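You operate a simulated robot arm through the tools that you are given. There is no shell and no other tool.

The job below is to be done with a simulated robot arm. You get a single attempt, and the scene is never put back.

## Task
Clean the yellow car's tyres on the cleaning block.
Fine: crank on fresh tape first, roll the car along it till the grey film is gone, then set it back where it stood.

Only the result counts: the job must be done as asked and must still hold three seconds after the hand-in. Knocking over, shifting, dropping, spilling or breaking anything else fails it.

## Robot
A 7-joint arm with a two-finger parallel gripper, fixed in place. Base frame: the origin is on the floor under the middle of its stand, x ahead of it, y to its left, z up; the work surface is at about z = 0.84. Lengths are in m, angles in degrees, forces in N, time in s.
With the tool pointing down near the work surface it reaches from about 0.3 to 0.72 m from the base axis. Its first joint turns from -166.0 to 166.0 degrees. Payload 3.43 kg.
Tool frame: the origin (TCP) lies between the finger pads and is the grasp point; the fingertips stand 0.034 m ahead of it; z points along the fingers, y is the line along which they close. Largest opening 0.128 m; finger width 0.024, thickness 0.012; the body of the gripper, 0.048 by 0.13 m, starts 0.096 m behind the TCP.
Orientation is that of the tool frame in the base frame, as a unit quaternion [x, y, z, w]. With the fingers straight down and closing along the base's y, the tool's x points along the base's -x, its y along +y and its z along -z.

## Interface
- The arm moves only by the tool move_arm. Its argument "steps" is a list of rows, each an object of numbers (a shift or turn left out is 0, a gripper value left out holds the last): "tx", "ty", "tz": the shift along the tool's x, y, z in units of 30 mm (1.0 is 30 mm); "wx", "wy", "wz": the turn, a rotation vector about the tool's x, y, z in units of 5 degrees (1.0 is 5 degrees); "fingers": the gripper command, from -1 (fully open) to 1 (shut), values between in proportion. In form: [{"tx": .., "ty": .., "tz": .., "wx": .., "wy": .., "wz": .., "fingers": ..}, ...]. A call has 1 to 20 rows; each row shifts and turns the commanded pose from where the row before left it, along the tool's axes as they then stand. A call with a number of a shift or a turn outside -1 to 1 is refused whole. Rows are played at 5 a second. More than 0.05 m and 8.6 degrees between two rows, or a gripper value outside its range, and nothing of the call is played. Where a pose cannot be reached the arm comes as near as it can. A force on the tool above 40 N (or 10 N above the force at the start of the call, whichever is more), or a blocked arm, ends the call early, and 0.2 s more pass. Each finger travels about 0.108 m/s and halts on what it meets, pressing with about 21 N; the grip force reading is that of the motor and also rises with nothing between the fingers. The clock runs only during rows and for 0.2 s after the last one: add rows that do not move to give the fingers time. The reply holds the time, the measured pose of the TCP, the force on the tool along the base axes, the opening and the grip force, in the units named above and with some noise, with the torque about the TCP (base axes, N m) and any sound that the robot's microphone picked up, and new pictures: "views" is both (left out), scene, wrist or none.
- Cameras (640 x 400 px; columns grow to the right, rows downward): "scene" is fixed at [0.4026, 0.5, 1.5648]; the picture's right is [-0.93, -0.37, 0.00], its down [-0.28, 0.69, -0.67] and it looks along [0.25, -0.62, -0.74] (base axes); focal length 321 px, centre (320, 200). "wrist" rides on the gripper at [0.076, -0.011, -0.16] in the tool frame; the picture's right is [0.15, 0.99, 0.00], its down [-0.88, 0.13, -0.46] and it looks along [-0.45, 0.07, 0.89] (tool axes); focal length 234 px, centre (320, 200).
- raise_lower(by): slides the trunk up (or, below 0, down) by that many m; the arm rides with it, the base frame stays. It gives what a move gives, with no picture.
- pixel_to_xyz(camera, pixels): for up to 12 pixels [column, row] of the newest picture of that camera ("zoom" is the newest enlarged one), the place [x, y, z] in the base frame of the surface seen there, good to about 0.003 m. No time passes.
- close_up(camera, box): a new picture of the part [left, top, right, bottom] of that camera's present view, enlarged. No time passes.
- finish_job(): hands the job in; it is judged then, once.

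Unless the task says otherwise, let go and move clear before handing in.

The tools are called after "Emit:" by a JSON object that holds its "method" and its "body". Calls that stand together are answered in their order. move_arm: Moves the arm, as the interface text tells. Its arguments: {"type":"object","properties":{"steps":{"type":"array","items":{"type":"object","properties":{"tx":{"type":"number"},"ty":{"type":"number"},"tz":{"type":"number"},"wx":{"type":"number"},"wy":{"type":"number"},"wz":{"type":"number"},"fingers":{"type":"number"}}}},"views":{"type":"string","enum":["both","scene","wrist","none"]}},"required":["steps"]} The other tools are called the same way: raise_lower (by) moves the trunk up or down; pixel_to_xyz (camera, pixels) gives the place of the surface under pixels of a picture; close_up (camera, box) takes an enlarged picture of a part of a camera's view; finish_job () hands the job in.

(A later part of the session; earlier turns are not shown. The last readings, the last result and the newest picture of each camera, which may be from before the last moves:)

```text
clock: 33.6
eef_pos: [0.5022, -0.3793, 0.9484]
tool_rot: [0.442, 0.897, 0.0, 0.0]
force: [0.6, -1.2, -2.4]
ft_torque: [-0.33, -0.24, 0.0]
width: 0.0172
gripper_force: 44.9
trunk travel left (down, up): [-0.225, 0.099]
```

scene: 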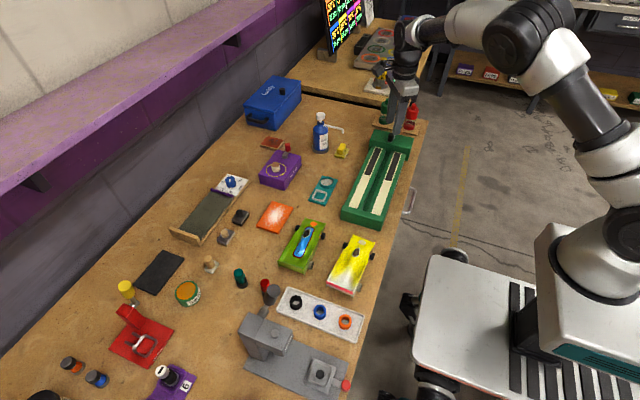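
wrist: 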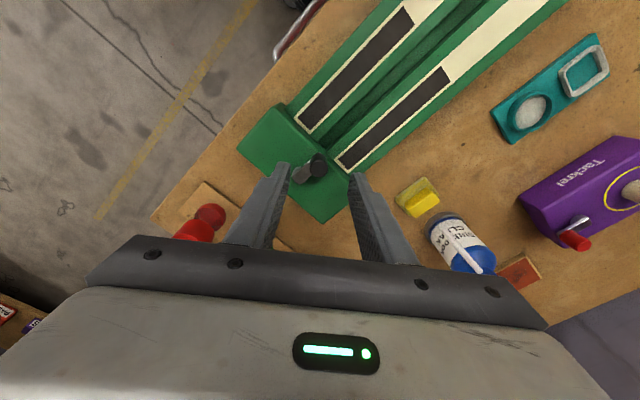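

Gripped with near-zero load. I'll now turn 45° clockwise with the tool following.

Emit:
{"method": "move_arm", "body": {"steps": [{"tx": -0.052, "ty": 0.06}, {"wz": 1, "tx": -0.057, "ty": 0.055}, {"wz": 1, "tx": -0.057, "ty": 0.055}, {"wz": 1, "tx": -0.057, "ty": 0.055}, {"wz": 1, "tx": -0.057, "ty": 0.055}, {"wz": 1, "tx": -0.057, "ty": 0.055}, {"wz": 1, "tx": -0.057, "ty": 0.055}, {"wz": 1, "tx": -0.057, "ty": 0.055}, {"wz": 1, "tx": -0.057, "ty": 0.055}, {}], "views": "wrist"}}

```text
clock: 35.8
eef_pos: [0.5206, -0.388, 0.9499]
tool_rot: [0.723, 0.691, 0.001, 0.001]
force: [-10.2, -4.4, -3.6]
ft_torque: [-0.8, 0.29, -0.11]
width: 0.017
gripper_force: 45.2
trunk travel left (down, up): [-0.225, 0.099]
```

wrist: 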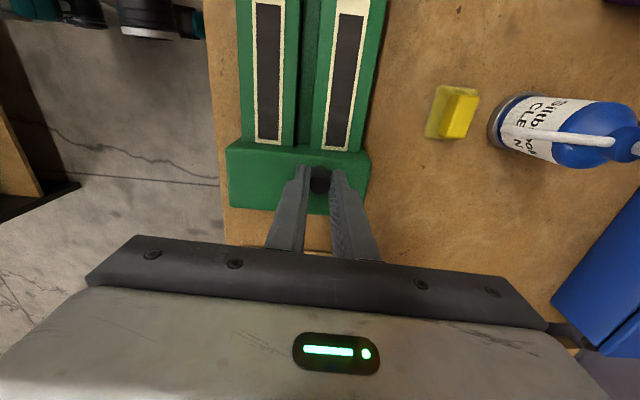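

Smooth: ~225° turned with only ~10 N. I'll continue another 60°.

Emit:
{"method": "move_arm", "body": {"steps": [{"wz": 1, "tx": -0.094, "ty": 0.021}, {"wz": 1, "tx": -0.057, "ty": 0.055}, {"wz": 1, "tx": -0.057, "ty": 0.055}, {"wz": 1, "tx": -0.057, "ty": 0.055}, {"wz": 1, "tx": -0.057, "ty": 0.055}, {"wz": 1, "tx": -0.057, "ty": 0.055}, {"wz": 1, "tx": -0.057, "ty": 0.055}, {"wz": 1, "tx": -0.057, "ty": 0.055}, {"wz": 1, "tx": -0.057, "ty": 0.055}, {"wz": 1, "tx": -0.057, "ty": 0.055}, {"wz": 1, "tx": -0.057, "ty": 0.055}, {"wz": 1, "tx": -0.057, "ty": 0.055}, {}], "views": "wrist"}}

Emit:
{"method": "close_up", "body": {"camera": "scene", "box": [330, 100, 430, 230]}}

```text
clock: 38.6
eef_pos: [0.5269, -0.415, 0.9491]
tool_rot: [0.971, 0.238, 0.001, 0.0]
force: [13.7, -7.6, 5.4]
ft_torque: [-0.63, 0.58, 0.14]
width: 0.0171
gripper_force: 45.1
trunk travel left (down, up): [-0.225, 0.099]
```

wrist: 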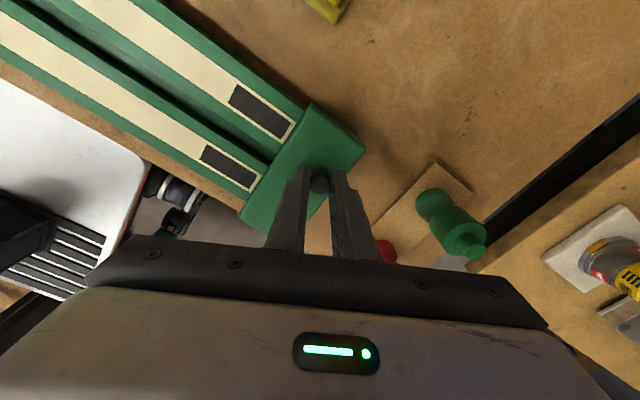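

```text
3.08 times, centred on (380, 165) of scene
```

zoom: 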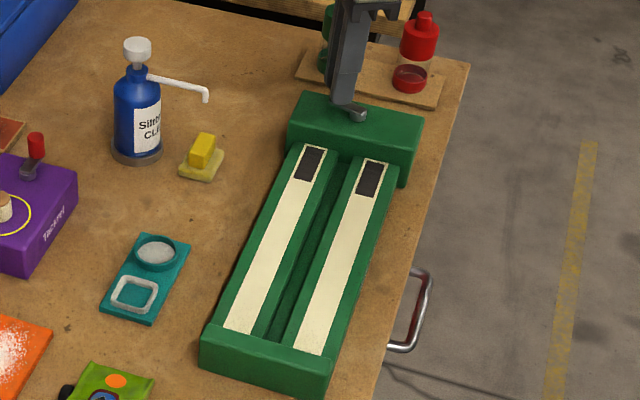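

Only a short stretch of old tape remains near the housing. I'll nudge 3 mm outward and turn another 60°.

Emit:
{"method": "move_arm", "body": {"steps": [{"wz": 1, "tx": 0.005, "ty": 0.12}, {"wz": 1, "tx": -0.057, "ty": 0.055}, {"wz": 1, "tx": -0.057, "ty": 0.055}, {"wz": 1, "tx": -0.057, "ty": 0.055}, {"wz": 1, "tx": -0.057, "ty": 0.055}, {"wz": 1, "tx": -0.057, "ty": 0.055}, {"wz": 1, "tx": -0.057, "ty": 0.055}, {"wz": 1, "tx": -0.057, "ty": 0.055}, {"wz": 1, "tx": -0.057, "ty": 0.055}, {"wz": 1, "tx": -0.057, "ty": 0.055}, {"wz": 1, "tx": -0.057, "ty": 0.055}, {"wz": 1, "tx": -0.057, "ty": 0.055}, {}], "views": "wrist"}}

Emit:
{"method": "close_up", "body": {"camera": "scene", "box": [330, 100, 430, 230]}}

```text
clock: 41.4
eef_pos: [0.5081, -0.4353, 0.9485]
tool_rot: [0.96, -0.281, 0.0, 0.0]
force: [-8.4, -19.1, 2.5]
ft_torque: [-0.6, 0.0, 0.42]
width: 0.0168
gripper_force: 44.8
trunk travel left (down, up): [-0.225, 0.099]
```

wrist: 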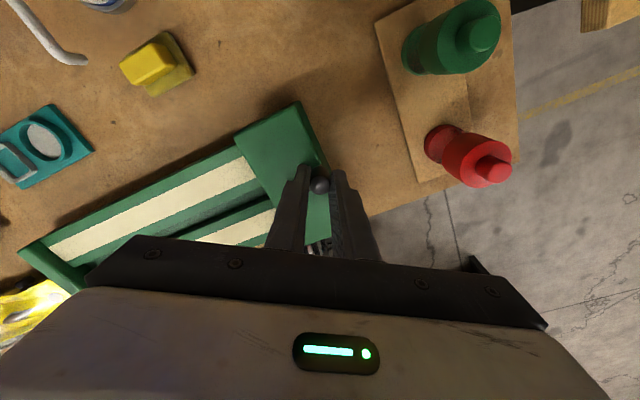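

```text
3.08 times, centred on (380, 165) of scene
```

zoom: 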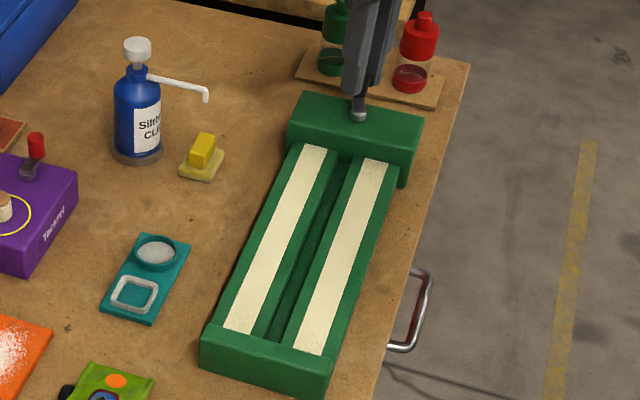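

Both strips are fully cream-coloured now. I'll finish off the full turn with 15° more, then open and lift.

Emit:
{"method": "move_arm", "body": {"steps": [{"wz": 1, "tx": 0.017, "ty": 0.122}, {"wz": 1, "tx": -0.057, "ty": 0.055}, {"wz": 1, "tx": -0.057, "ty": 0.055}, {}, {"fingers": 0.2}, {"fingers": 0.2}, {"fingers": 0.2}, {"tz": -0.8}, {"tz": -1}, {"tz": -1}, {}], "views": "both"}}

Emit:
{"method": "close_up", "body": {"camera": "scene", "box": [320, 110, 440, 240]}}

```text
clock: 43.8
eef_pos: [0.5025, -0.4382, 1.0327]
tool_rot: [0.915, -0.402, 0.0, -0.001]
force: [0.7, 0.4, -0.4]
ft_torque: [0.01, -0.04, -0.01]
width: 0.0512
gripper_force: 0.1
trunk travel left (down, up): [-0.225, 0.099]
```

scene: 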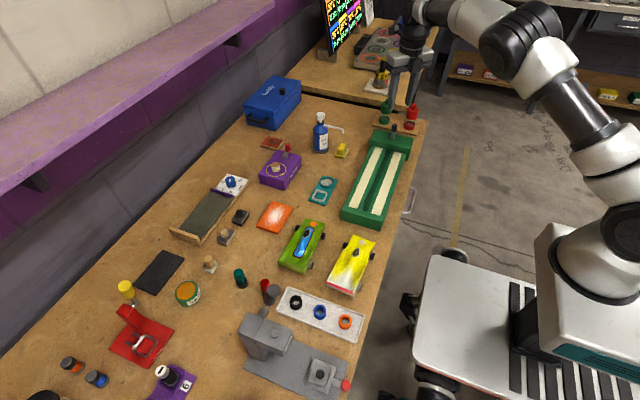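
wrist: 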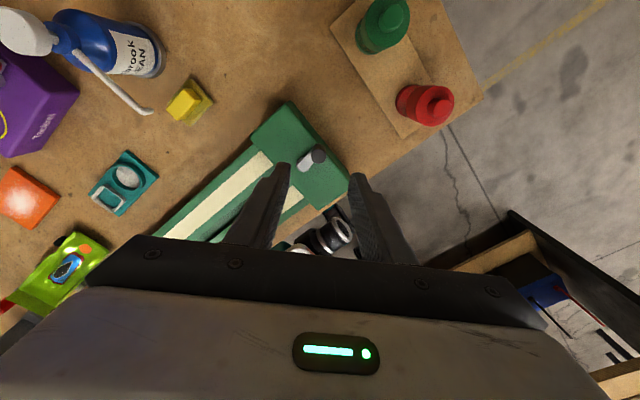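

```text
3.08 times, centred on (380, 175) of scene
```

zoom: 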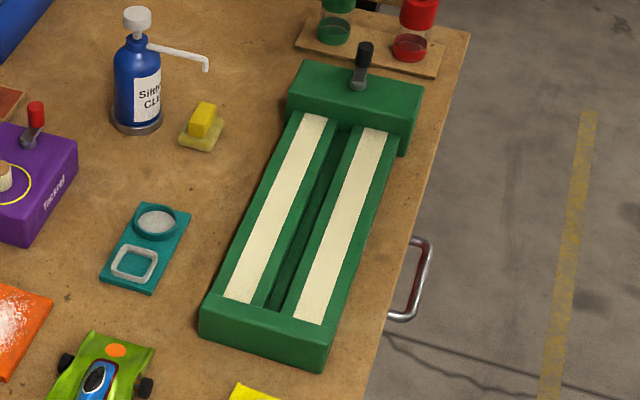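

Fresh tape is fully on, the crank is back near its start and the block is unmoved. I'll raise and turn the wrist back to close along x for the car.

Emit:
{"method": "move_arm", "body": {"steps": [{"tz": -1}, {"tz": -1}, {"tz": -1}, {"wz": -1}, {"wz": -1}, {"wz": -1}, {"wz": -1}, {"wz": -1}, {"wz": -1}, {"wz": -1}, {"wz": -1}, {"wz": -1}, {"wz": -1}, {"wz": -1}, {"wz": -1}, {"wz": -1}, {"wz": -1}, {"wz": -1}, {"wz": -1}], "views": "none"}}

Emit:
{"method": "move_arm", "body": {"steps": [{"wz": -1}, {"wz": -1}, {"wz": -1}, {"wz": -1}, {"wz": -1}, {"wz": -1}, {"wz": -1}, {"wz": -1}, {"wz": -1}, {"wz": -1}, {"wz": -1}, {"wz": -0.5}, {}], "views": "none"}}

```text
clock: 47.8
eef_pos: [0.5024, -0.4373, 1.1232]
tool_rot: [0.96, 0.281, 0.001, -0.001]
force: [0.9, -0.3, 0.8]
ft_torque: [0.0, 0.01, 0.01]
width: 0.0511
gripper_force: 0.0
trunk travel left (down, up): [-0.225, 0.099]
```

```text
clock: 50.6
eef_pos: [0.5025, -0.4372, 1.123]
tool_rot: [0.707, 0.708, 0.001, 0.0]
force: [0.3, -0.4, -0.3]
ft_torque: [0.01, -0.05, 0.01]
width: 0.0511
gripper_force: 0.0
trunk travel left (down, up): [-0.225, 0.099]
```

The tool is back at 0° (closing along x). I'll move over the yellow car for a straight-down look, opening the fingers to about 0.1.

Emit:
{"method": "move_arm", "body": {"steps": [{"tx": 0.995, "ty": -0.048}, {"tx": 0.995, "ty": -0.048}, {"tx": 0.995, "ty": -0.048}, {"tx": 0.995, "ty": -0.048}, {"tx": 0.995, "ty": -0.048}, {"tx": 0.995, "ty": -0.048}, {"tx": 0.995, "ty": -0.048}, {"tx": 0.995, "ty": -0.048}, {"tx": 0.995, "ty": -0.048}, {"tx": 0.995, "ty": -0.048}, {"tx": 0.995, "ty": -0.048}, {"tx": 0.995, "ty": -0.048}, {"tx": 0.995, "ty": -0.048}, {"tx": 0.995, "ty": -0.048}, {"tx": 0.995, "ty": -0.048}, {"tx": 0.995, "ty": -0.048}, {"tx": 0.995, "ty": -0.048, "fingers": -0.55}, {"fingers": -0.55}, {"fingers": -0.55}], "views": "both"}}

Emit:
{"method": "close_up", "body": {"camera": "wrist", "box": [230, 30, 410, 210]}}

```text
clock: 54.6
eef_pos: [0.4769, 0.0714, 1.1239]
tool_rot: [0.707, 0.707, 0.0, 0.0]
force: [0.4, 0.0, 0.1]
ft_torque: [-0.01, -0.02, 0.02]
width: 0.0993
gripper_force: 0.0
trunk travel left (down, up): [-0.225, 0.099]
```

scene: 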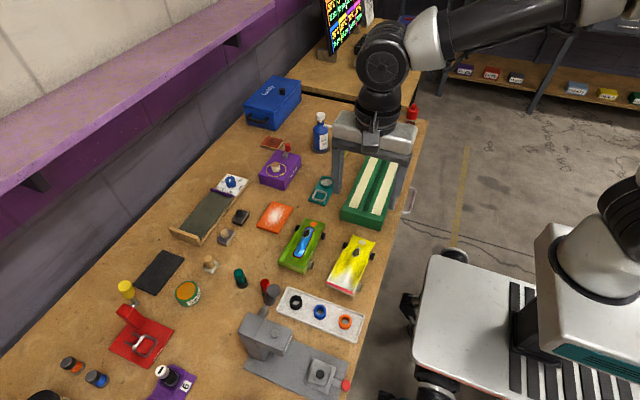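
wrist: 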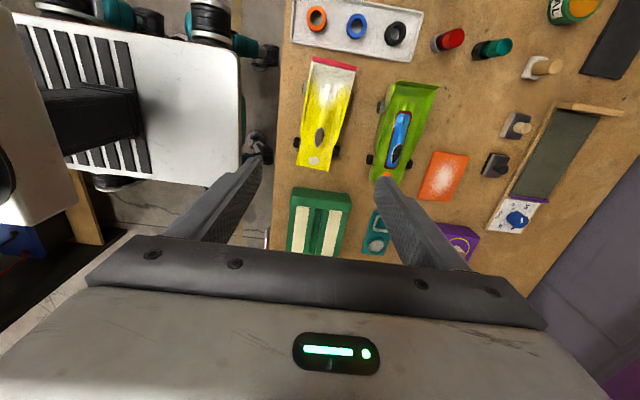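

```text
2.22 times, centred on (320, 120) of wrist
```

zoom: 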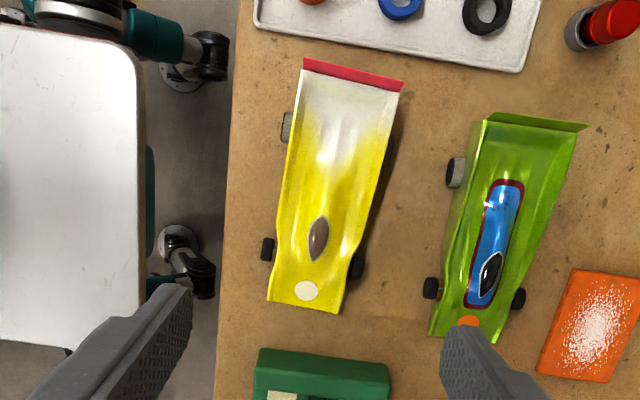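

The yellow car is in clear view at (327,115). I'll zoom in and measure corners for its position and yaw.

Emit:
{"method": "close_up", "body": {"camera": "wrist", "box": [280, 50, 370, 180]}}

Emit:
{"method": "close_up", "body": {"camera": "scene", "box": [320, 225, 385, 300]}}

```text
3.08 times, centred on (325, 115) of wrist
```

zoom: 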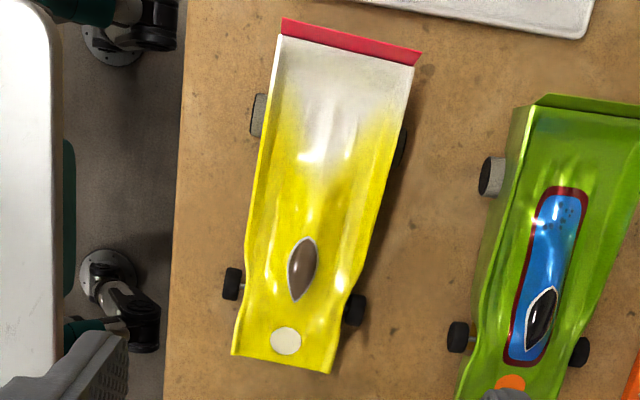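

```text
5.33 times, centred on (352, 262) of scene
```

zoom: 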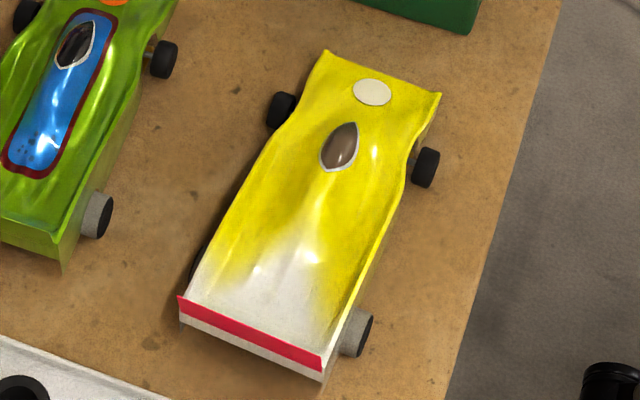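

Emit:
{"method": "pixel_to_xyz", "body": {"camera": "zoom", "pixels": [[328, 56], [437, 97], [184, 299], [320, 362], [283, 100], [427, 158], [358, 330], [340, 148], [372, 93], [250, 330], [300, 200], [395, 200]]}}

Emit:
{"method": "close_up", "body": {"camera": "wrist", "box": [280, 50, 370, 180]}}

Emit:
{"method": "pixel_to_xyz", "body": {"camera": "zoom", "pixels": [[236, 352], [328, 369], [284, 36], [413, 62], [231, 284], [356, 310], [258, 118], [402, 150], [252, 220], [372, 240], [286, 342], [300, 270]]}}

```text
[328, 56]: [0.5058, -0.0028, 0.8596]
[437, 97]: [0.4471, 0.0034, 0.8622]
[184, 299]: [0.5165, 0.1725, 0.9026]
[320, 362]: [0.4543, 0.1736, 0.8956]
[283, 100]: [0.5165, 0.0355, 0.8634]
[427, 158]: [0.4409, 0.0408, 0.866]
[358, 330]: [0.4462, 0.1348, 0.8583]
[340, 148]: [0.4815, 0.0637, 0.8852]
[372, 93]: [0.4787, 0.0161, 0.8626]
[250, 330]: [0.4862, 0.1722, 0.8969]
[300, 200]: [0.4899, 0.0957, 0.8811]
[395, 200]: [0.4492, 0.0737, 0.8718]
```

```text
3.08 times, centred on (325, 115) of wrist
```

zoom: 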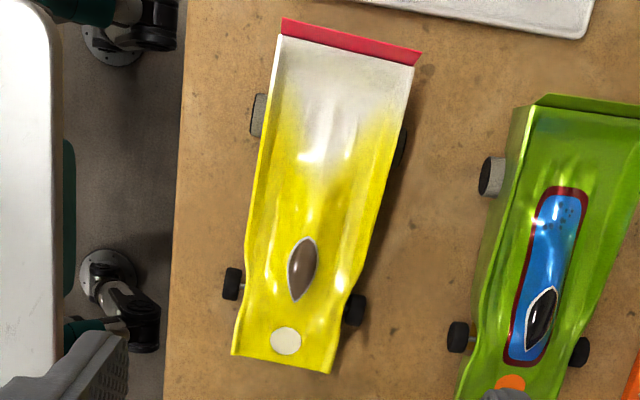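

```text
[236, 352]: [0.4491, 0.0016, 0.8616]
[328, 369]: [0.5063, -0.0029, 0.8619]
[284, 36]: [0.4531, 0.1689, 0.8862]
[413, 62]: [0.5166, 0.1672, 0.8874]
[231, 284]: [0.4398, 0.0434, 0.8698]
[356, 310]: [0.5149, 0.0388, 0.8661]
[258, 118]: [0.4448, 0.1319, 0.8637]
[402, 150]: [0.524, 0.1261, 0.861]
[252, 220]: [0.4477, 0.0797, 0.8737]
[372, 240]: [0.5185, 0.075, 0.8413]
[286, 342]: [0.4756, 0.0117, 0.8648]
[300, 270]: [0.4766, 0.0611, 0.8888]
```

Yaw of the yellow car is about 3° clockwise (nose centre (0.477,0.000), rear centre (0.485,0.170)), so I'll grip at about (0.481,0.085) between the wheels. First I'll check clearance to the green car.

Emit:
{"method": "pixel_to_xyz", "body": {"camera": "zoom", "pixels": [[482, 178], [497, 150], [452, 336], [490, 250], [497, 220], [520, 110], [430, 200], [420, 260], [466, 336]]}}

Emit:
{"method": "move_arm", "body": {"steps": [{"tx": 0.23, "ty": 0.07, "wz": 0.66, "tz": 0.9}, {"tx": 0.23, "ty": 0.07, "tz": 0.9}, {"tz": 0.9}, {"tz": 0.8}, {}], "views": "both"}}

Emit:
{"method": "close_up", "body": {"camera": "wrist", "box": [220, 0, 420, 220]}}

```text
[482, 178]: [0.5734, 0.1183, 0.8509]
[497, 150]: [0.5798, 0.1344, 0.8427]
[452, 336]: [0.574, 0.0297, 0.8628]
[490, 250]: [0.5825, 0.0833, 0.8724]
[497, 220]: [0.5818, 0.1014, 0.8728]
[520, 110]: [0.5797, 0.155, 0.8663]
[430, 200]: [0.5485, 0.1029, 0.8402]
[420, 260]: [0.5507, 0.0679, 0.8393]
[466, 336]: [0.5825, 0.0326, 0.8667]
```

```text
clock: 55.8
eef_pos: [0.4833, 0.0834, 1.0159]
tool_rot: [0.727, 0.686, 0.0, 0.001]
force: [-0.2, 0.4, -0.2]
ft_torque: [0.03, 0.0, -0.02]
width: 0.0991
gripper_force: 0.0
trunk travel left (down, up): [-0.225, 0.099]
```

scene: 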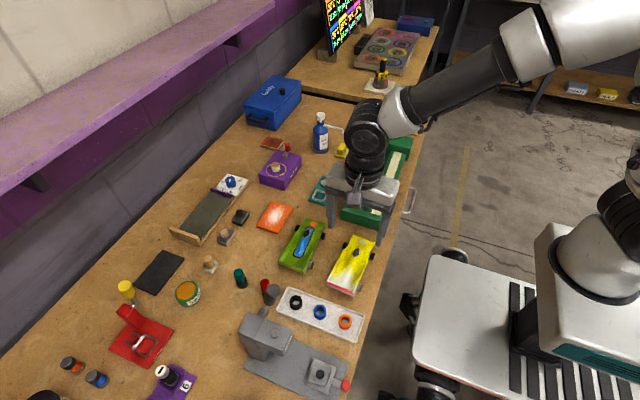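
wrist: 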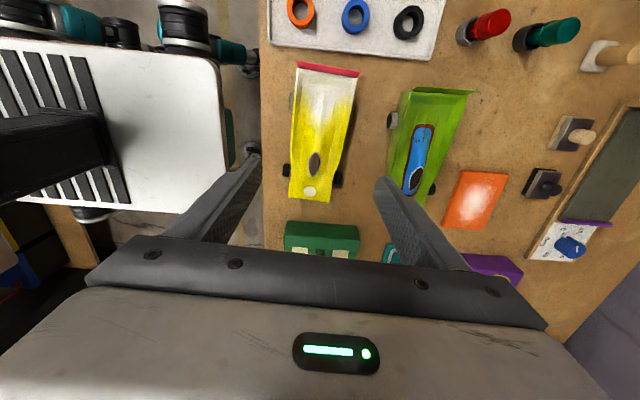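

```text
1.82 times, centred on (320, 110) of wrist
```

zoom: 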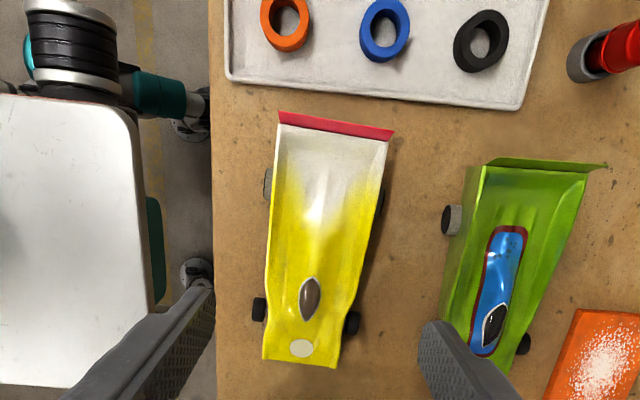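

Emit:
{"method": "close_up", "body": {"camera": "wrist", "box": [270, 50, 370, 210]}}

Emit:
{"method": "pixel_to_xyz", "body": {"camera": "zoom", "pixels": [[258, 356], [333, 366], [274, 51], [394, 66], [236, 305], [350, 320], [256, 145], [402, 165], [268, 225], [370, 230], [248, 135], [245, 300]]}}

```text
2.50 times, centred on (320, 130) of wrist
```

zoom: 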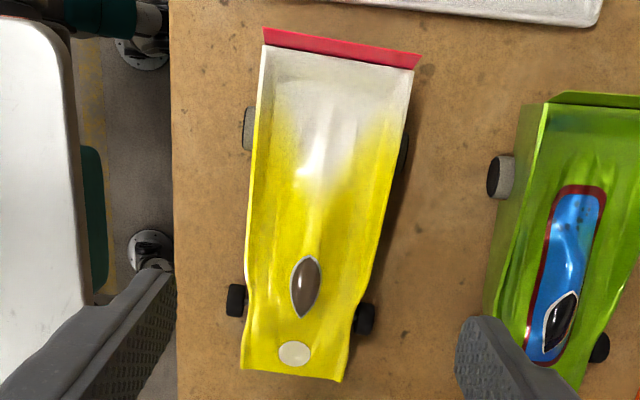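

```text
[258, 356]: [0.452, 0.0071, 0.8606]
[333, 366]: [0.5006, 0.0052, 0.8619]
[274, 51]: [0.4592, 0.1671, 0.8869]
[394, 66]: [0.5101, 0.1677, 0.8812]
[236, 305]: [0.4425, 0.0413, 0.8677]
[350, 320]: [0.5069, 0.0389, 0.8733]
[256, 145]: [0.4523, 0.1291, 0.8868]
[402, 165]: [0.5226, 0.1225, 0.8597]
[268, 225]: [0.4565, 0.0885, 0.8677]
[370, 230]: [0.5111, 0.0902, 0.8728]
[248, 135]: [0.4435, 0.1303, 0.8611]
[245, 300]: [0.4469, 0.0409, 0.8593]
```

Emit:
{"method": "pixel_to_xyz", "body": {"camera": "zoom", "pixels": [[244, 366], [340, 377], [263, 49], [411, 69], [231, 300], [371, 318], [244, 128], [404, 150], [249, 225], [377, 240], [250, 200], [382, 215]]}}

```text
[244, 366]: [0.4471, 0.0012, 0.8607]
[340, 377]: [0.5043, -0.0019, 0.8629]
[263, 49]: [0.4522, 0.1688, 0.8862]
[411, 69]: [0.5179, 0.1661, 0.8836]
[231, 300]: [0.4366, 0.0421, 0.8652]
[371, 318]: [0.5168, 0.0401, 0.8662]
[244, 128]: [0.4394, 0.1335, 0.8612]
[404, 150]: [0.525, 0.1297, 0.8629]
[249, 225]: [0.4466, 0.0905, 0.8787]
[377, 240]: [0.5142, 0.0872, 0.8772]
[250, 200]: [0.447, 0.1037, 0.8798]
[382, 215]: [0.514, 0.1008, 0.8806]
```

Grip target is (0.4804,0.085) with tool yaw 3.3°, matching the car; body sides there are x≈0.447–0.514. I'll descend around the body to z≈0.883 without touching.

Emit:
{"method": "move_arm", "body": {"steps": [{"tx": 0.03, "ty": -0.083, "tz": 0.9}, {"tz": 0.9}, {"tz": 0.9}, {"tz": 0.9}, {"tz": 0.83}, {}], "views": "both"}}

Emit:
{"method": "close_up", "body": {"camera": "wrist", "box": [220, 40, 420, 240]}}

Emit:
{"method": "close_up", "body": {"camera": "scene", "box": [310, 215, 400, 305]}}

```text
clock: 57.2
eef_pos: [0.4814, 0.0846, 0.8851]
tool_rot: [0.727, 0.687, 0.001, 0.001]
force: [0.2, 0.3, -0.3]
ft_torque: [-0.01, 0.03, -0.04]
width: 0.0989
gripper_force: 0.0
trunk travel left (down, up): [-0.225, 0.099]
```

scene: 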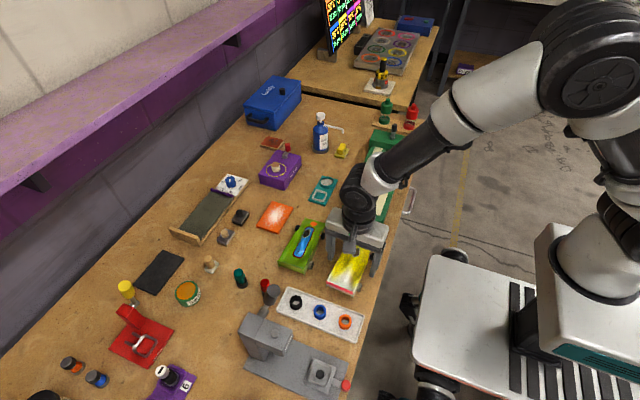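
wrist: 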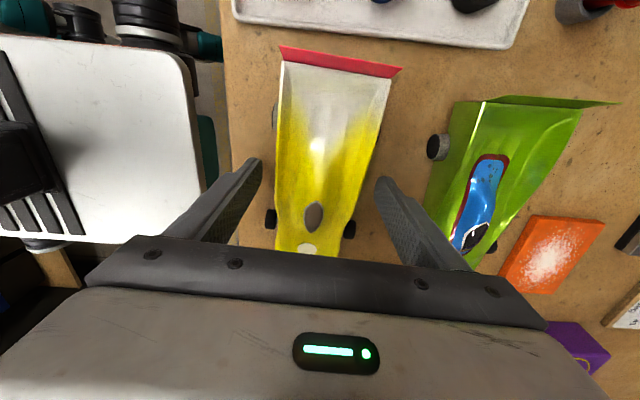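

```text
2.00 times, centred on (320, 140) of wrist
```

zoom: 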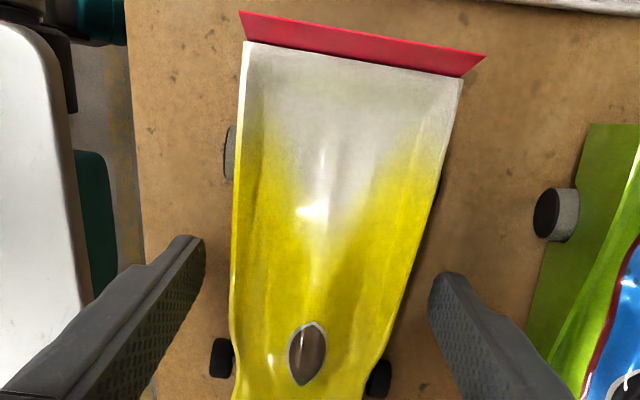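

```text
4.44 times, centred on (355, 260) of scene
```

zoom: 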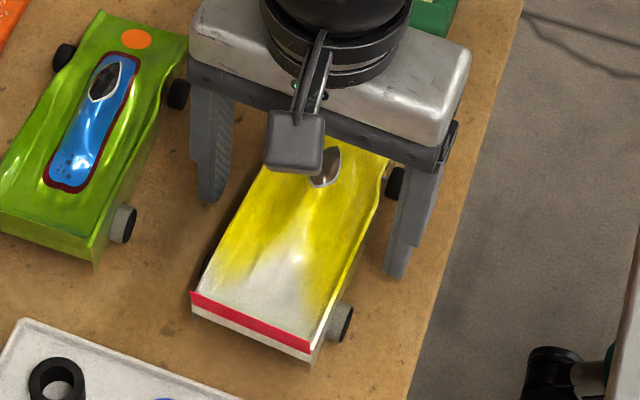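

Fingers straddle the body between the wheels without contact. I'll lower 2.5 mm and close gently.

Emit:
{"method": "move_arm", "body": {"steps": [{"tz": 0.09}, {"fingers": -0.3}, {"fingers": -0.15}, {"fingers": -0.08}, {"fingers": 0.0}, {"fingers": 0.1}, {"fingers": 0.2}, {"fingers": 0.2}], "views": "both"}}

Emit:
{"method": "close_up", "body": {"camera": "wrist", "box": [220, 40, 420, 240]}}

```text
clock: 59.0
eef_pos: [0.4797, 0.0863, 0.8835]
tool_rot: [0.727, 0.686, 0.001, 0.001]
force: [0.0, 0.6, -0.1]
ft_torque: [0.03, -0.02, 0.02]
width: 0.0677
gripper_force: 21.3
trunk travel left (down, up): [-0.225, 0.099]
```

scene: 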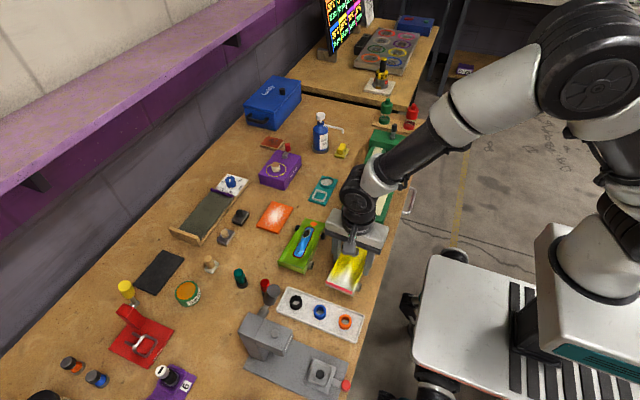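
wrist: 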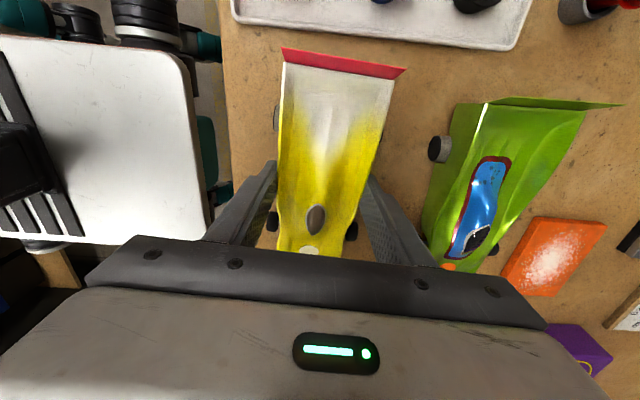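

```text
2.00 times, centred on (320, 140) of wrist
```

zoom: 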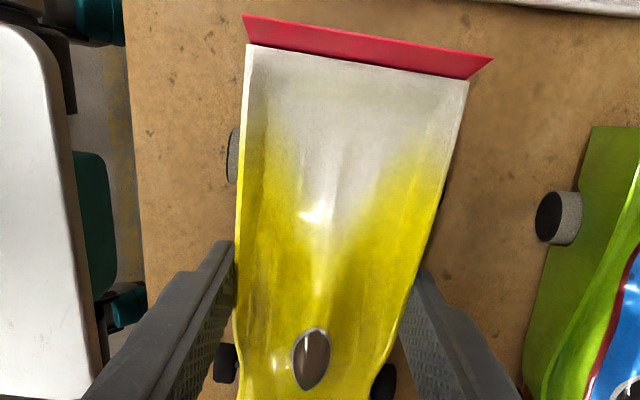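

The car is held (width 0.0677, 21 N). I'll lift it 80 mm, square it to the block (−3.3°), and check.

Emit:
{"method": "move_arm", "body": {"steps": [{"tz": -0.4}, {"tz": -0.7}, {"tz": -0.8}, {"tz": -0.8}, {"wz": -0.66}, {}], "views": "both"}}

Emit:
{"method": "close_up", "body": {"camera": "wrist", "box": [220, 40, 420, 240]}}

```text
clock: 60.4
eef_pos: [0.4813, 0.0847, 0.9631]
tool_rot: [0.706, 0.708, -0.001, 0.001]
force: [0.0, -0.2, -2.3]
ft_torque: [0.01, -0.02, 0.04]
width: 0.0677
gripper_force: 20.9
trunk travel left (down, up): [-0.225, 0.099]
```

scene: 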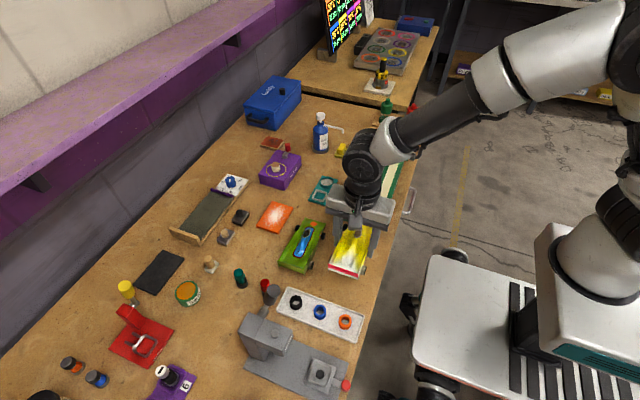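
wrist: 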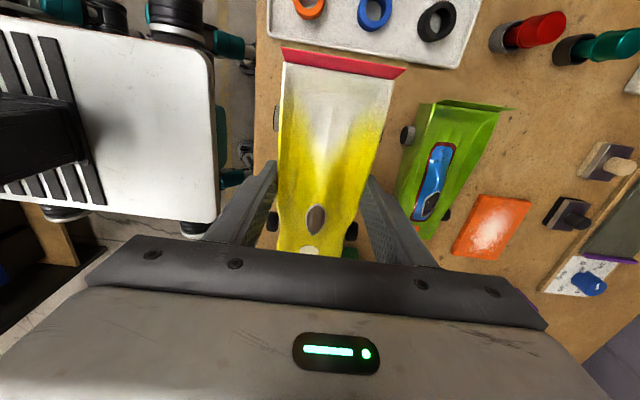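

```text
2.00 times, centred on (320, 140) of wrist
```

zoom: 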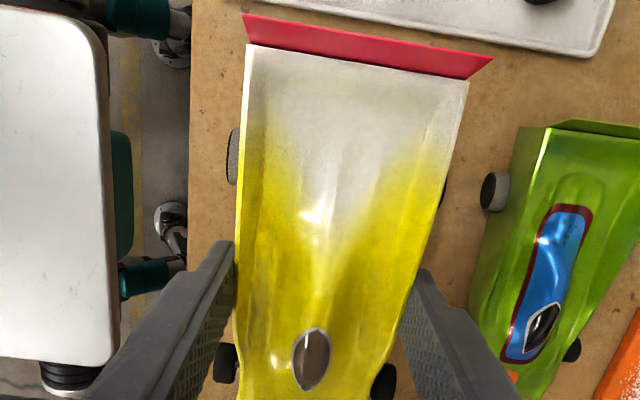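

Lifted and square (weight ~2.3 N). I'll measure the car in the tool's frame now, then carry it over the block.

Emit:
{"method": "pixel_to_xyz", "body": {"camera": "zoom", "pixels": [[249, 48], [465, 82], [236, 200], [428, 240], [228, 155], [444, 190], [216, 360], [390, 380], [312, 330], [311, 385], [224, 345], [384, 368]]}}

Emit:
{"method": "move_arm", "body": {"steps": [{"tx": -0.94, "ty": 0.05}, {"tx": -0.94, "ty": 0.05}, {"tx": -0.94, "ty": 0.05}, {"tx": -0.94, "ty": 0.05}, {"tx": -0.94, "ty": 0.05}, {"tx": -0.94, "ty": 0.05}, {"tx": -0.94, "ty": 0.05}, {"tx": -0.94, "ty": 0.05}, {"tx": -0.94, "ty": 0.05}, {"tx": -0.94, "ty": 0.05}, {"tx": -0.94, "ty": 0.05}, {}], "views": "both"}}

Emit:
{"method": "close_up", "body": {"camera": "wrist", "box": [220, 0, 420, 240]}}

Emit:
{"method": "close_up", "body": {"camera": "scene", "box": [320, 110, 440, 240]}}

```text
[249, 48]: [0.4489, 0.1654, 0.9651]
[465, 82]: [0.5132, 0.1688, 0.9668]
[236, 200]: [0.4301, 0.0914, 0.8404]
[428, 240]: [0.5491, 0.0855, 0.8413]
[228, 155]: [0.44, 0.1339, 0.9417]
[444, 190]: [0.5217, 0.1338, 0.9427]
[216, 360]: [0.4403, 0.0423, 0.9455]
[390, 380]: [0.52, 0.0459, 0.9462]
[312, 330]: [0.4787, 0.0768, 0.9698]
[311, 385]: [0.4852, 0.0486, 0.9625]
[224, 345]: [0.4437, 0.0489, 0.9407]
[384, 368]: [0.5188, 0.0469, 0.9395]
```

```text
clock: 63.0
eef_pos: [0.4982, -0.2245, 0.961]
tool_rot: [0.707, 0.708, 0.0, 0.001]
force: [0.0, 0.0, -1.7]
ft_torque: [0.01, -0.03, 0.03]
width: 0.0676
gripper_force: 20.9
trunk travel left (down, up): [-0.225, 0.099]
```

scene: 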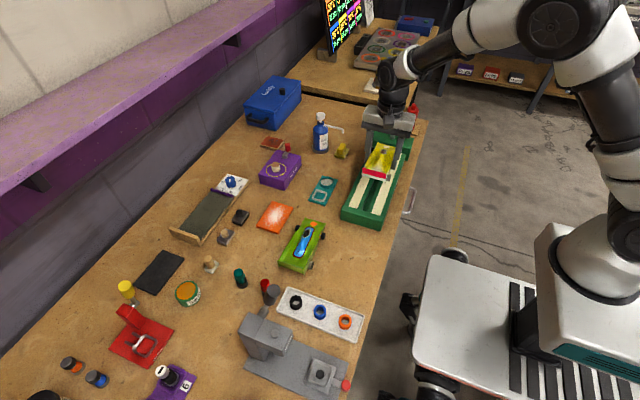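
wrist: 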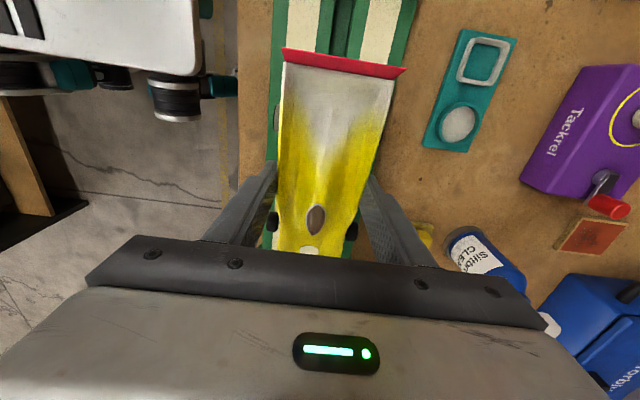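

```text
1.67 times, centred on (320, 120) of wrist
```

zoom: 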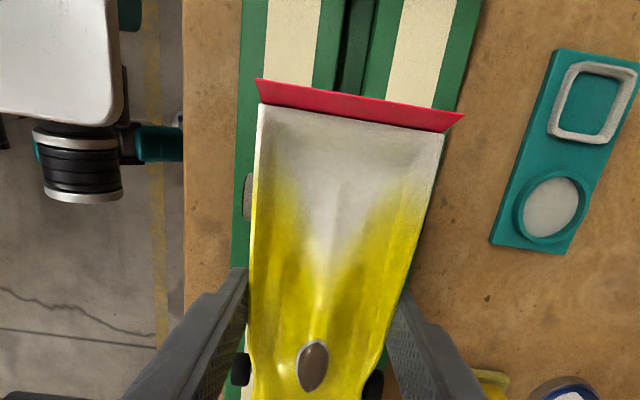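

```text
3.08 times, centred on (380, 175) of scene
```

zoom: 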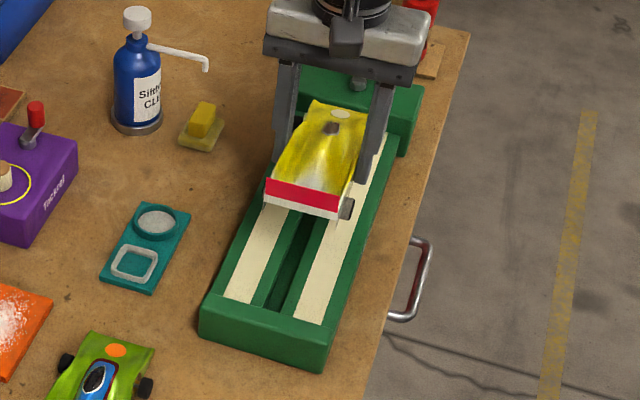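

The car hangs over the block between the strips. I'll measure both tape strips' edges against the wheels' track.

Emit:
{"method": "pixel_to_xyz", "body": {"camera": "wrist", "pixels": [[288, 20], [317, 20], [367, 20], [398, 20], [290, 5], [319, 5], [371, 5], [402, 5], [285, 40], [274, 117]]}}

Emit:
{"method": "pixel_to_xyz", "body": {"camera": "zoom", "pixels": [[226, 295], [252, 302], [296, 318], [322, 325], [246, 240], [272, 248], [314, 260], [344, 268], [376, 160], [392, 150], [347, 208]]}}

Emit:
{"method": "close_up", "body": {"camera": "wrist", "box": [260, 0, 430, 60]}}

```text
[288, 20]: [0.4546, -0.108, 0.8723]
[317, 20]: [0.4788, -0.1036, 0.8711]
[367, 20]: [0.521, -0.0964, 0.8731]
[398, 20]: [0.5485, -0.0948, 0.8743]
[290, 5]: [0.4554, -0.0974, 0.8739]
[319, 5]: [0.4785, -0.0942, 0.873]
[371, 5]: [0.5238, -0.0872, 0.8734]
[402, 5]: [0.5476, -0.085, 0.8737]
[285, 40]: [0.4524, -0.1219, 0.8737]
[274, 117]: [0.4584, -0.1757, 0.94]
```

```text
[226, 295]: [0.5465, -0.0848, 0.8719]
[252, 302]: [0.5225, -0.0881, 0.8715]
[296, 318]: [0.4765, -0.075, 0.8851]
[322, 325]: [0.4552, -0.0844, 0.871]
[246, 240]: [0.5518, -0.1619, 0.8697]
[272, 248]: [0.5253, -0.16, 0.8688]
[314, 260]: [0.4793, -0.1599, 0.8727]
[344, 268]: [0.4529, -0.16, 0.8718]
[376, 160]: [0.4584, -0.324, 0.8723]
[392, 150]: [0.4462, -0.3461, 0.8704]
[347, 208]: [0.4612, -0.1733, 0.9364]
```

```text
3.76 times, centred on (345, 30) of wrist
```

zoom: 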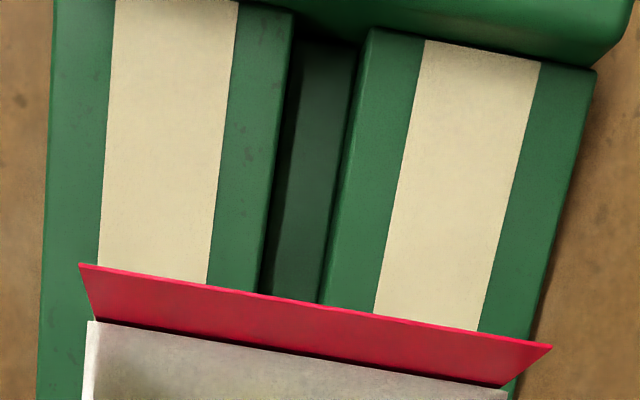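

Strips span x≈0.4535–0.4795 and 0.5215–0.549 (centre 0.501), so the wheels fit with a 2.5 mm shift to +x. I'll lower to just above the tape.

Emit:
{"method": "move_arm", "body": {"steps": [{"ty": 0.08, "tz": 0.4}, {"tz": 0.4}, {"tz": 0.4}, {"tz": 0.1}, {}], "views": "both"}}

Emit:
{"method": "close_up", "body": {"camera": "scene", "box": [345, 125, 415, 200]}}

Emit:
{"method": "close_up", "body": {"camera": "wrist", "box": [240, 30, 400, 250]}}

```text
clock: 64.2
eef_pos: [0.4994, -0.225, 0.9234]
tool_rot: [0.707, 0.707, 0.001, 0.0]
force: [0.5, -0.3, -2.1]
ft_torque: [0.0, 0.0, 0.01]
width: 0.068
gripper_force: 21.4
trunk travel left (down, up): [-0.225, 0.099]
```

scene: 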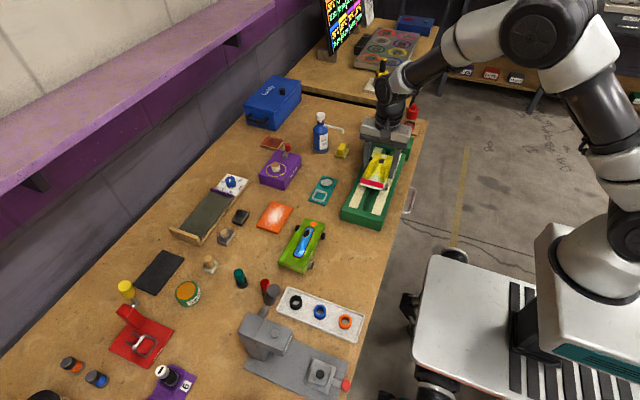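
wrist: 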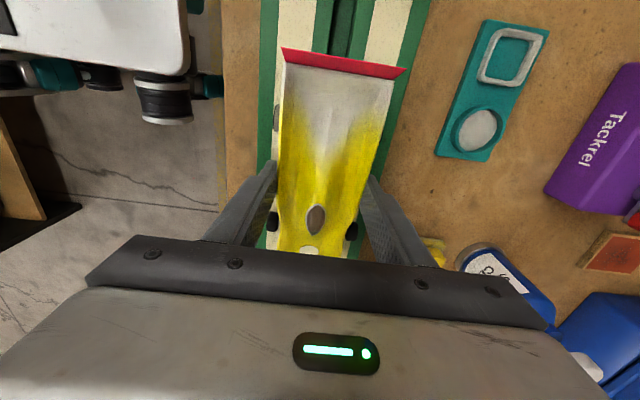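

```text
5.33 times, centred on (380, 162) of scene
```

zoom: 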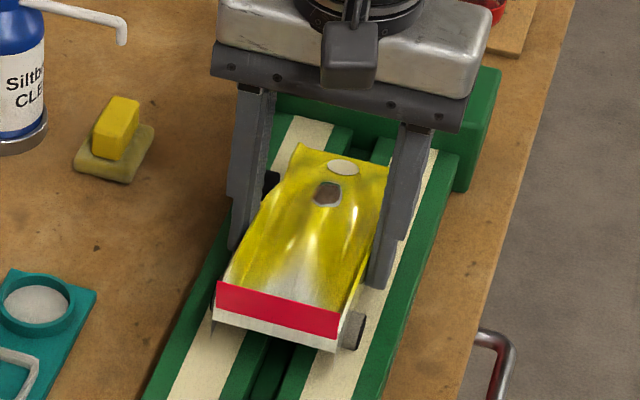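

```text
1.82 times, centred on (320, 140) of wrist
```

zoom: 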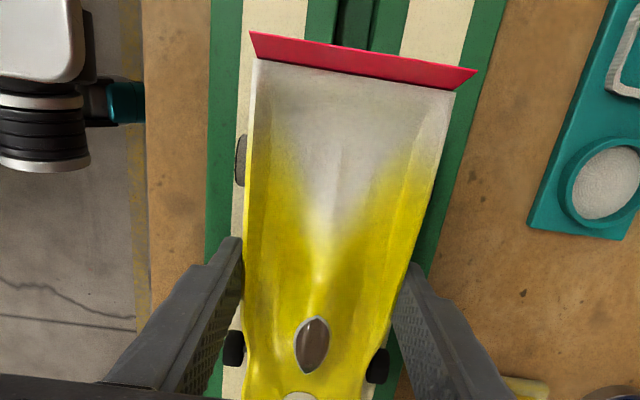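

Emit:
{"method": "pixel_to_xyz", "body": {"camera": "zoom", "pixels": [[225, 348], [233, 335], [243, 348], [380, 350], [386, 365], [372, 372], [237, 160], [241, 145], [232, 375], [400, 330], [240, 200], [438, 190]]}}

Emit:
{"method": "close_up", "body": {"camera": "wrist", "box": [250, 190, 370, 260]}}

```text
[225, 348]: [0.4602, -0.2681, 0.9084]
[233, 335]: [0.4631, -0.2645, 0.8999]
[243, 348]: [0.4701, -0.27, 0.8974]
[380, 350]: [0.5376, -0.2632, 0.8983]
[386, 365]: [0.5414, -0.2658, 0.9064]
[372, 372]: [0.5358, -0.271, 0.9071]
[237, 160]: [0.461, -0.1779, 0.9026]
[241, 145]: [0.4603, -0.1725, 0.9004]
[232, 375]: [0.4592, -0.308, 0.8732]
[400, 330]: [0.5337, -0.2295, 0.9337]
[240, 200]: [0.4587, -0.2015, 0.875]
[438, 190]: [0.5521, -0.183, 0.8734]
```

```text
5.33 times, centred on (310, 225) of wrist
```

zoom: 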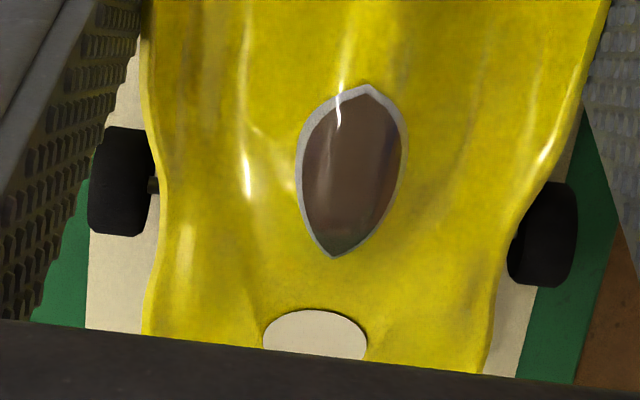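

Wheels are centred over the strips (front treads x 0.460–0.470 and 0.532–0.541). I'll lower in small steps until contact shows in the z force.

Emit:
{"method": "move_arm", "body": {"steps": [{"tz": 0.1}, {"tz": 0.06}, {}], "views": "none"}}

Emit:
{"method": "move_arm", "body": {"steps": [{"tz": 0.035}, {}], "views": "none"}}

```text
clock: 65.0
eef_pos: [0.5004, -0.2243, 0.9211]
tool_rot: [0.708, 0.706, 0.001, 0.001]
force: [-0.1, -0.1, -1.8]
ft_torque: [-0.05, -0.02, 0.0]
width: 0.0681
gripper_force: 21.8
trunk travel left (down, up): [-0.225, 0.099]
```

```text
clock: 65.6
eef_pos: [0.5007, -0.2248, 0.9175]
tool_rot: [0.707, 0.707, 0.0, 0.001]
force: [1.2, 0.5, -1.5]
ft_torque: [0.01, 0.0, 0.01]
width: 0.068
gripper_force: 20.4
trunk travel left (down, up): [-0.225, 0.099]
```

Emit:
{"method": "move_arm", "body": {"steps": [{"tz": 0.035}, {}], "views": "none"}}

```text
clock: 66.2
eef_pos: [0.5015, -0.2253, 0.918]
tool_rot: [0.707, 0.707, 0.001, 0.0]
force: [-0.6, -0.6, -1.5]
ft_torque: [0.02, 0.06, 0.02]
width: 0.0678
gripper_force: 20.9
trunk travel left (down, up): [-0.225, 0.099]
```

Force z is still about −1.5 N (car's weight), so no contact yet at z≈0.9175. I'll lower another 1 mm at a time.

Emit:
{"method": "move_arm", "body": {"steps": [{"tz": 0.035}, {}], "views": "none"}}

Emit:
{"method": "move_arm", "body": {"steps": [{"tz": 0.035}, {}], "views": "none"}}

```text
clock: 66.8
eef_pos: [0.5005, -0.2245, 0.9157]
tool_rot: [0.708, 0.707, 0.001, 0.002]
force: [0.7, 0.2, -0.8]
ft_torque: [-0.05, -0.01, -0.02]
width: 0.0676
gripper_force: 21.1
trunk travel left (down, up): [-0.225, 0.099]
```

```text
clock: 67.4
eef_pos: [0.4998, -0.2244, 0.9145]
tool_rot: [0.707, 0.707, 0.0, 0.001]
force: [0.6, 0.2, -1.2]
ft_torque: [-0.02, 0.06, 0.02]
width: 0.068
gripper_force: 21.0
trunk travel left (down, up): [-0.225, 0.099]
```

Force z hovers near −1 N at z≈0.9145, so contact may be just beginning. I'll look closely before pressing further.

Emit:
{"method": "close_up", "body": {"camera": "wrist", "box": [240, 30, 400, 250]}}

Emit:
{"method": "close_up", "body": {"camera": "scene", "box": [345, 125, 415, 200]}}

Emit:
{"method": "pixel_to_xyz", "body": {"camera": "zoom", "pixels": [[358, 330], [350, 345], [345, 320], [270, 182], [340, 195], [240, 300]]}}

```text
1.82 times, centred on (320, 140) of wrist
```

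zoom: 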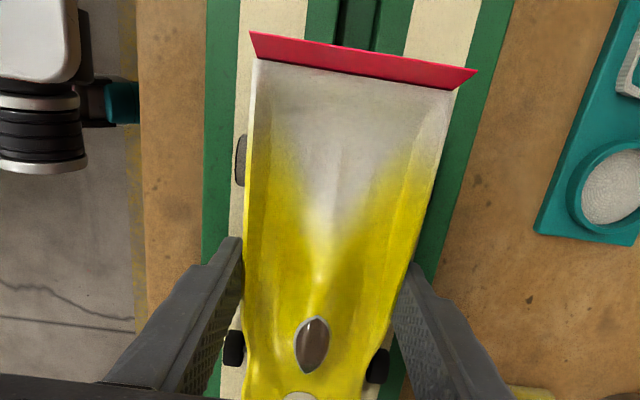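

```text
5.33 times, centred on (380, 162) of scene
```

zoom: 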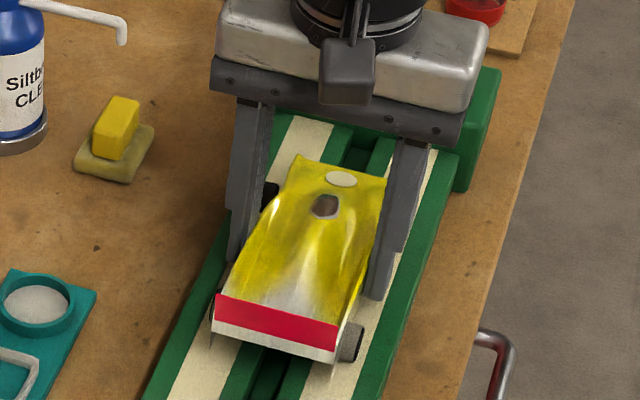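

```text
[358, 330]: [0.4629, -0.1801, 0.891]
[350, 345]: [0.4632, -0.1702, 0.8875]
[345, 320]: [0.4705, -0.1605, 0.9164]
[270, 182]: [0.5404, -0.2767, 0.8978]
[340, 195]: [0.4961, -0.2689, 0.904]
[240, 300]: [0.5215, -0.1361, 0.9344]
```

The rear wheel's face centre is at about z≈0.889, nearly resting on the tape. I'll go down further in 1 mm steps.

Emit:
{"method": "move_arm", "body": {"steps": [{"tz": 0.035}, {}], "views": "none"}}

Emit:
{"method": "move_arm", "body": {"steps": [{"tz": 0.035}, {}], "views": "none"}}

```text
clock: 68.0
eef_pos: [0.5005, -0.2233, 0.9156]
tool_rot: [0.706, 0.708, 0.001, 0.001]
force: [-1.5, -0.9, 9.7]
ft_torque: [0.43, 0.35, 0.06]
width: 0.0678
gripper_force: 20.9
trunk travel left (down, up): [-0.225, 0.099]
```

```text
clock: 68.6
eef_pos: [0.4997, -0.2242, 0.9138]
tool_rot: [0.707, 0.707, 0.001, 0.002]
force: [0.7, -3.4, 10.7]
ft_torque: [0.39, 0.15, 0.04]
width: 0.068
gripper_force: 20.6
trunk travel left (down, up): [-0.225, 0.099]
```

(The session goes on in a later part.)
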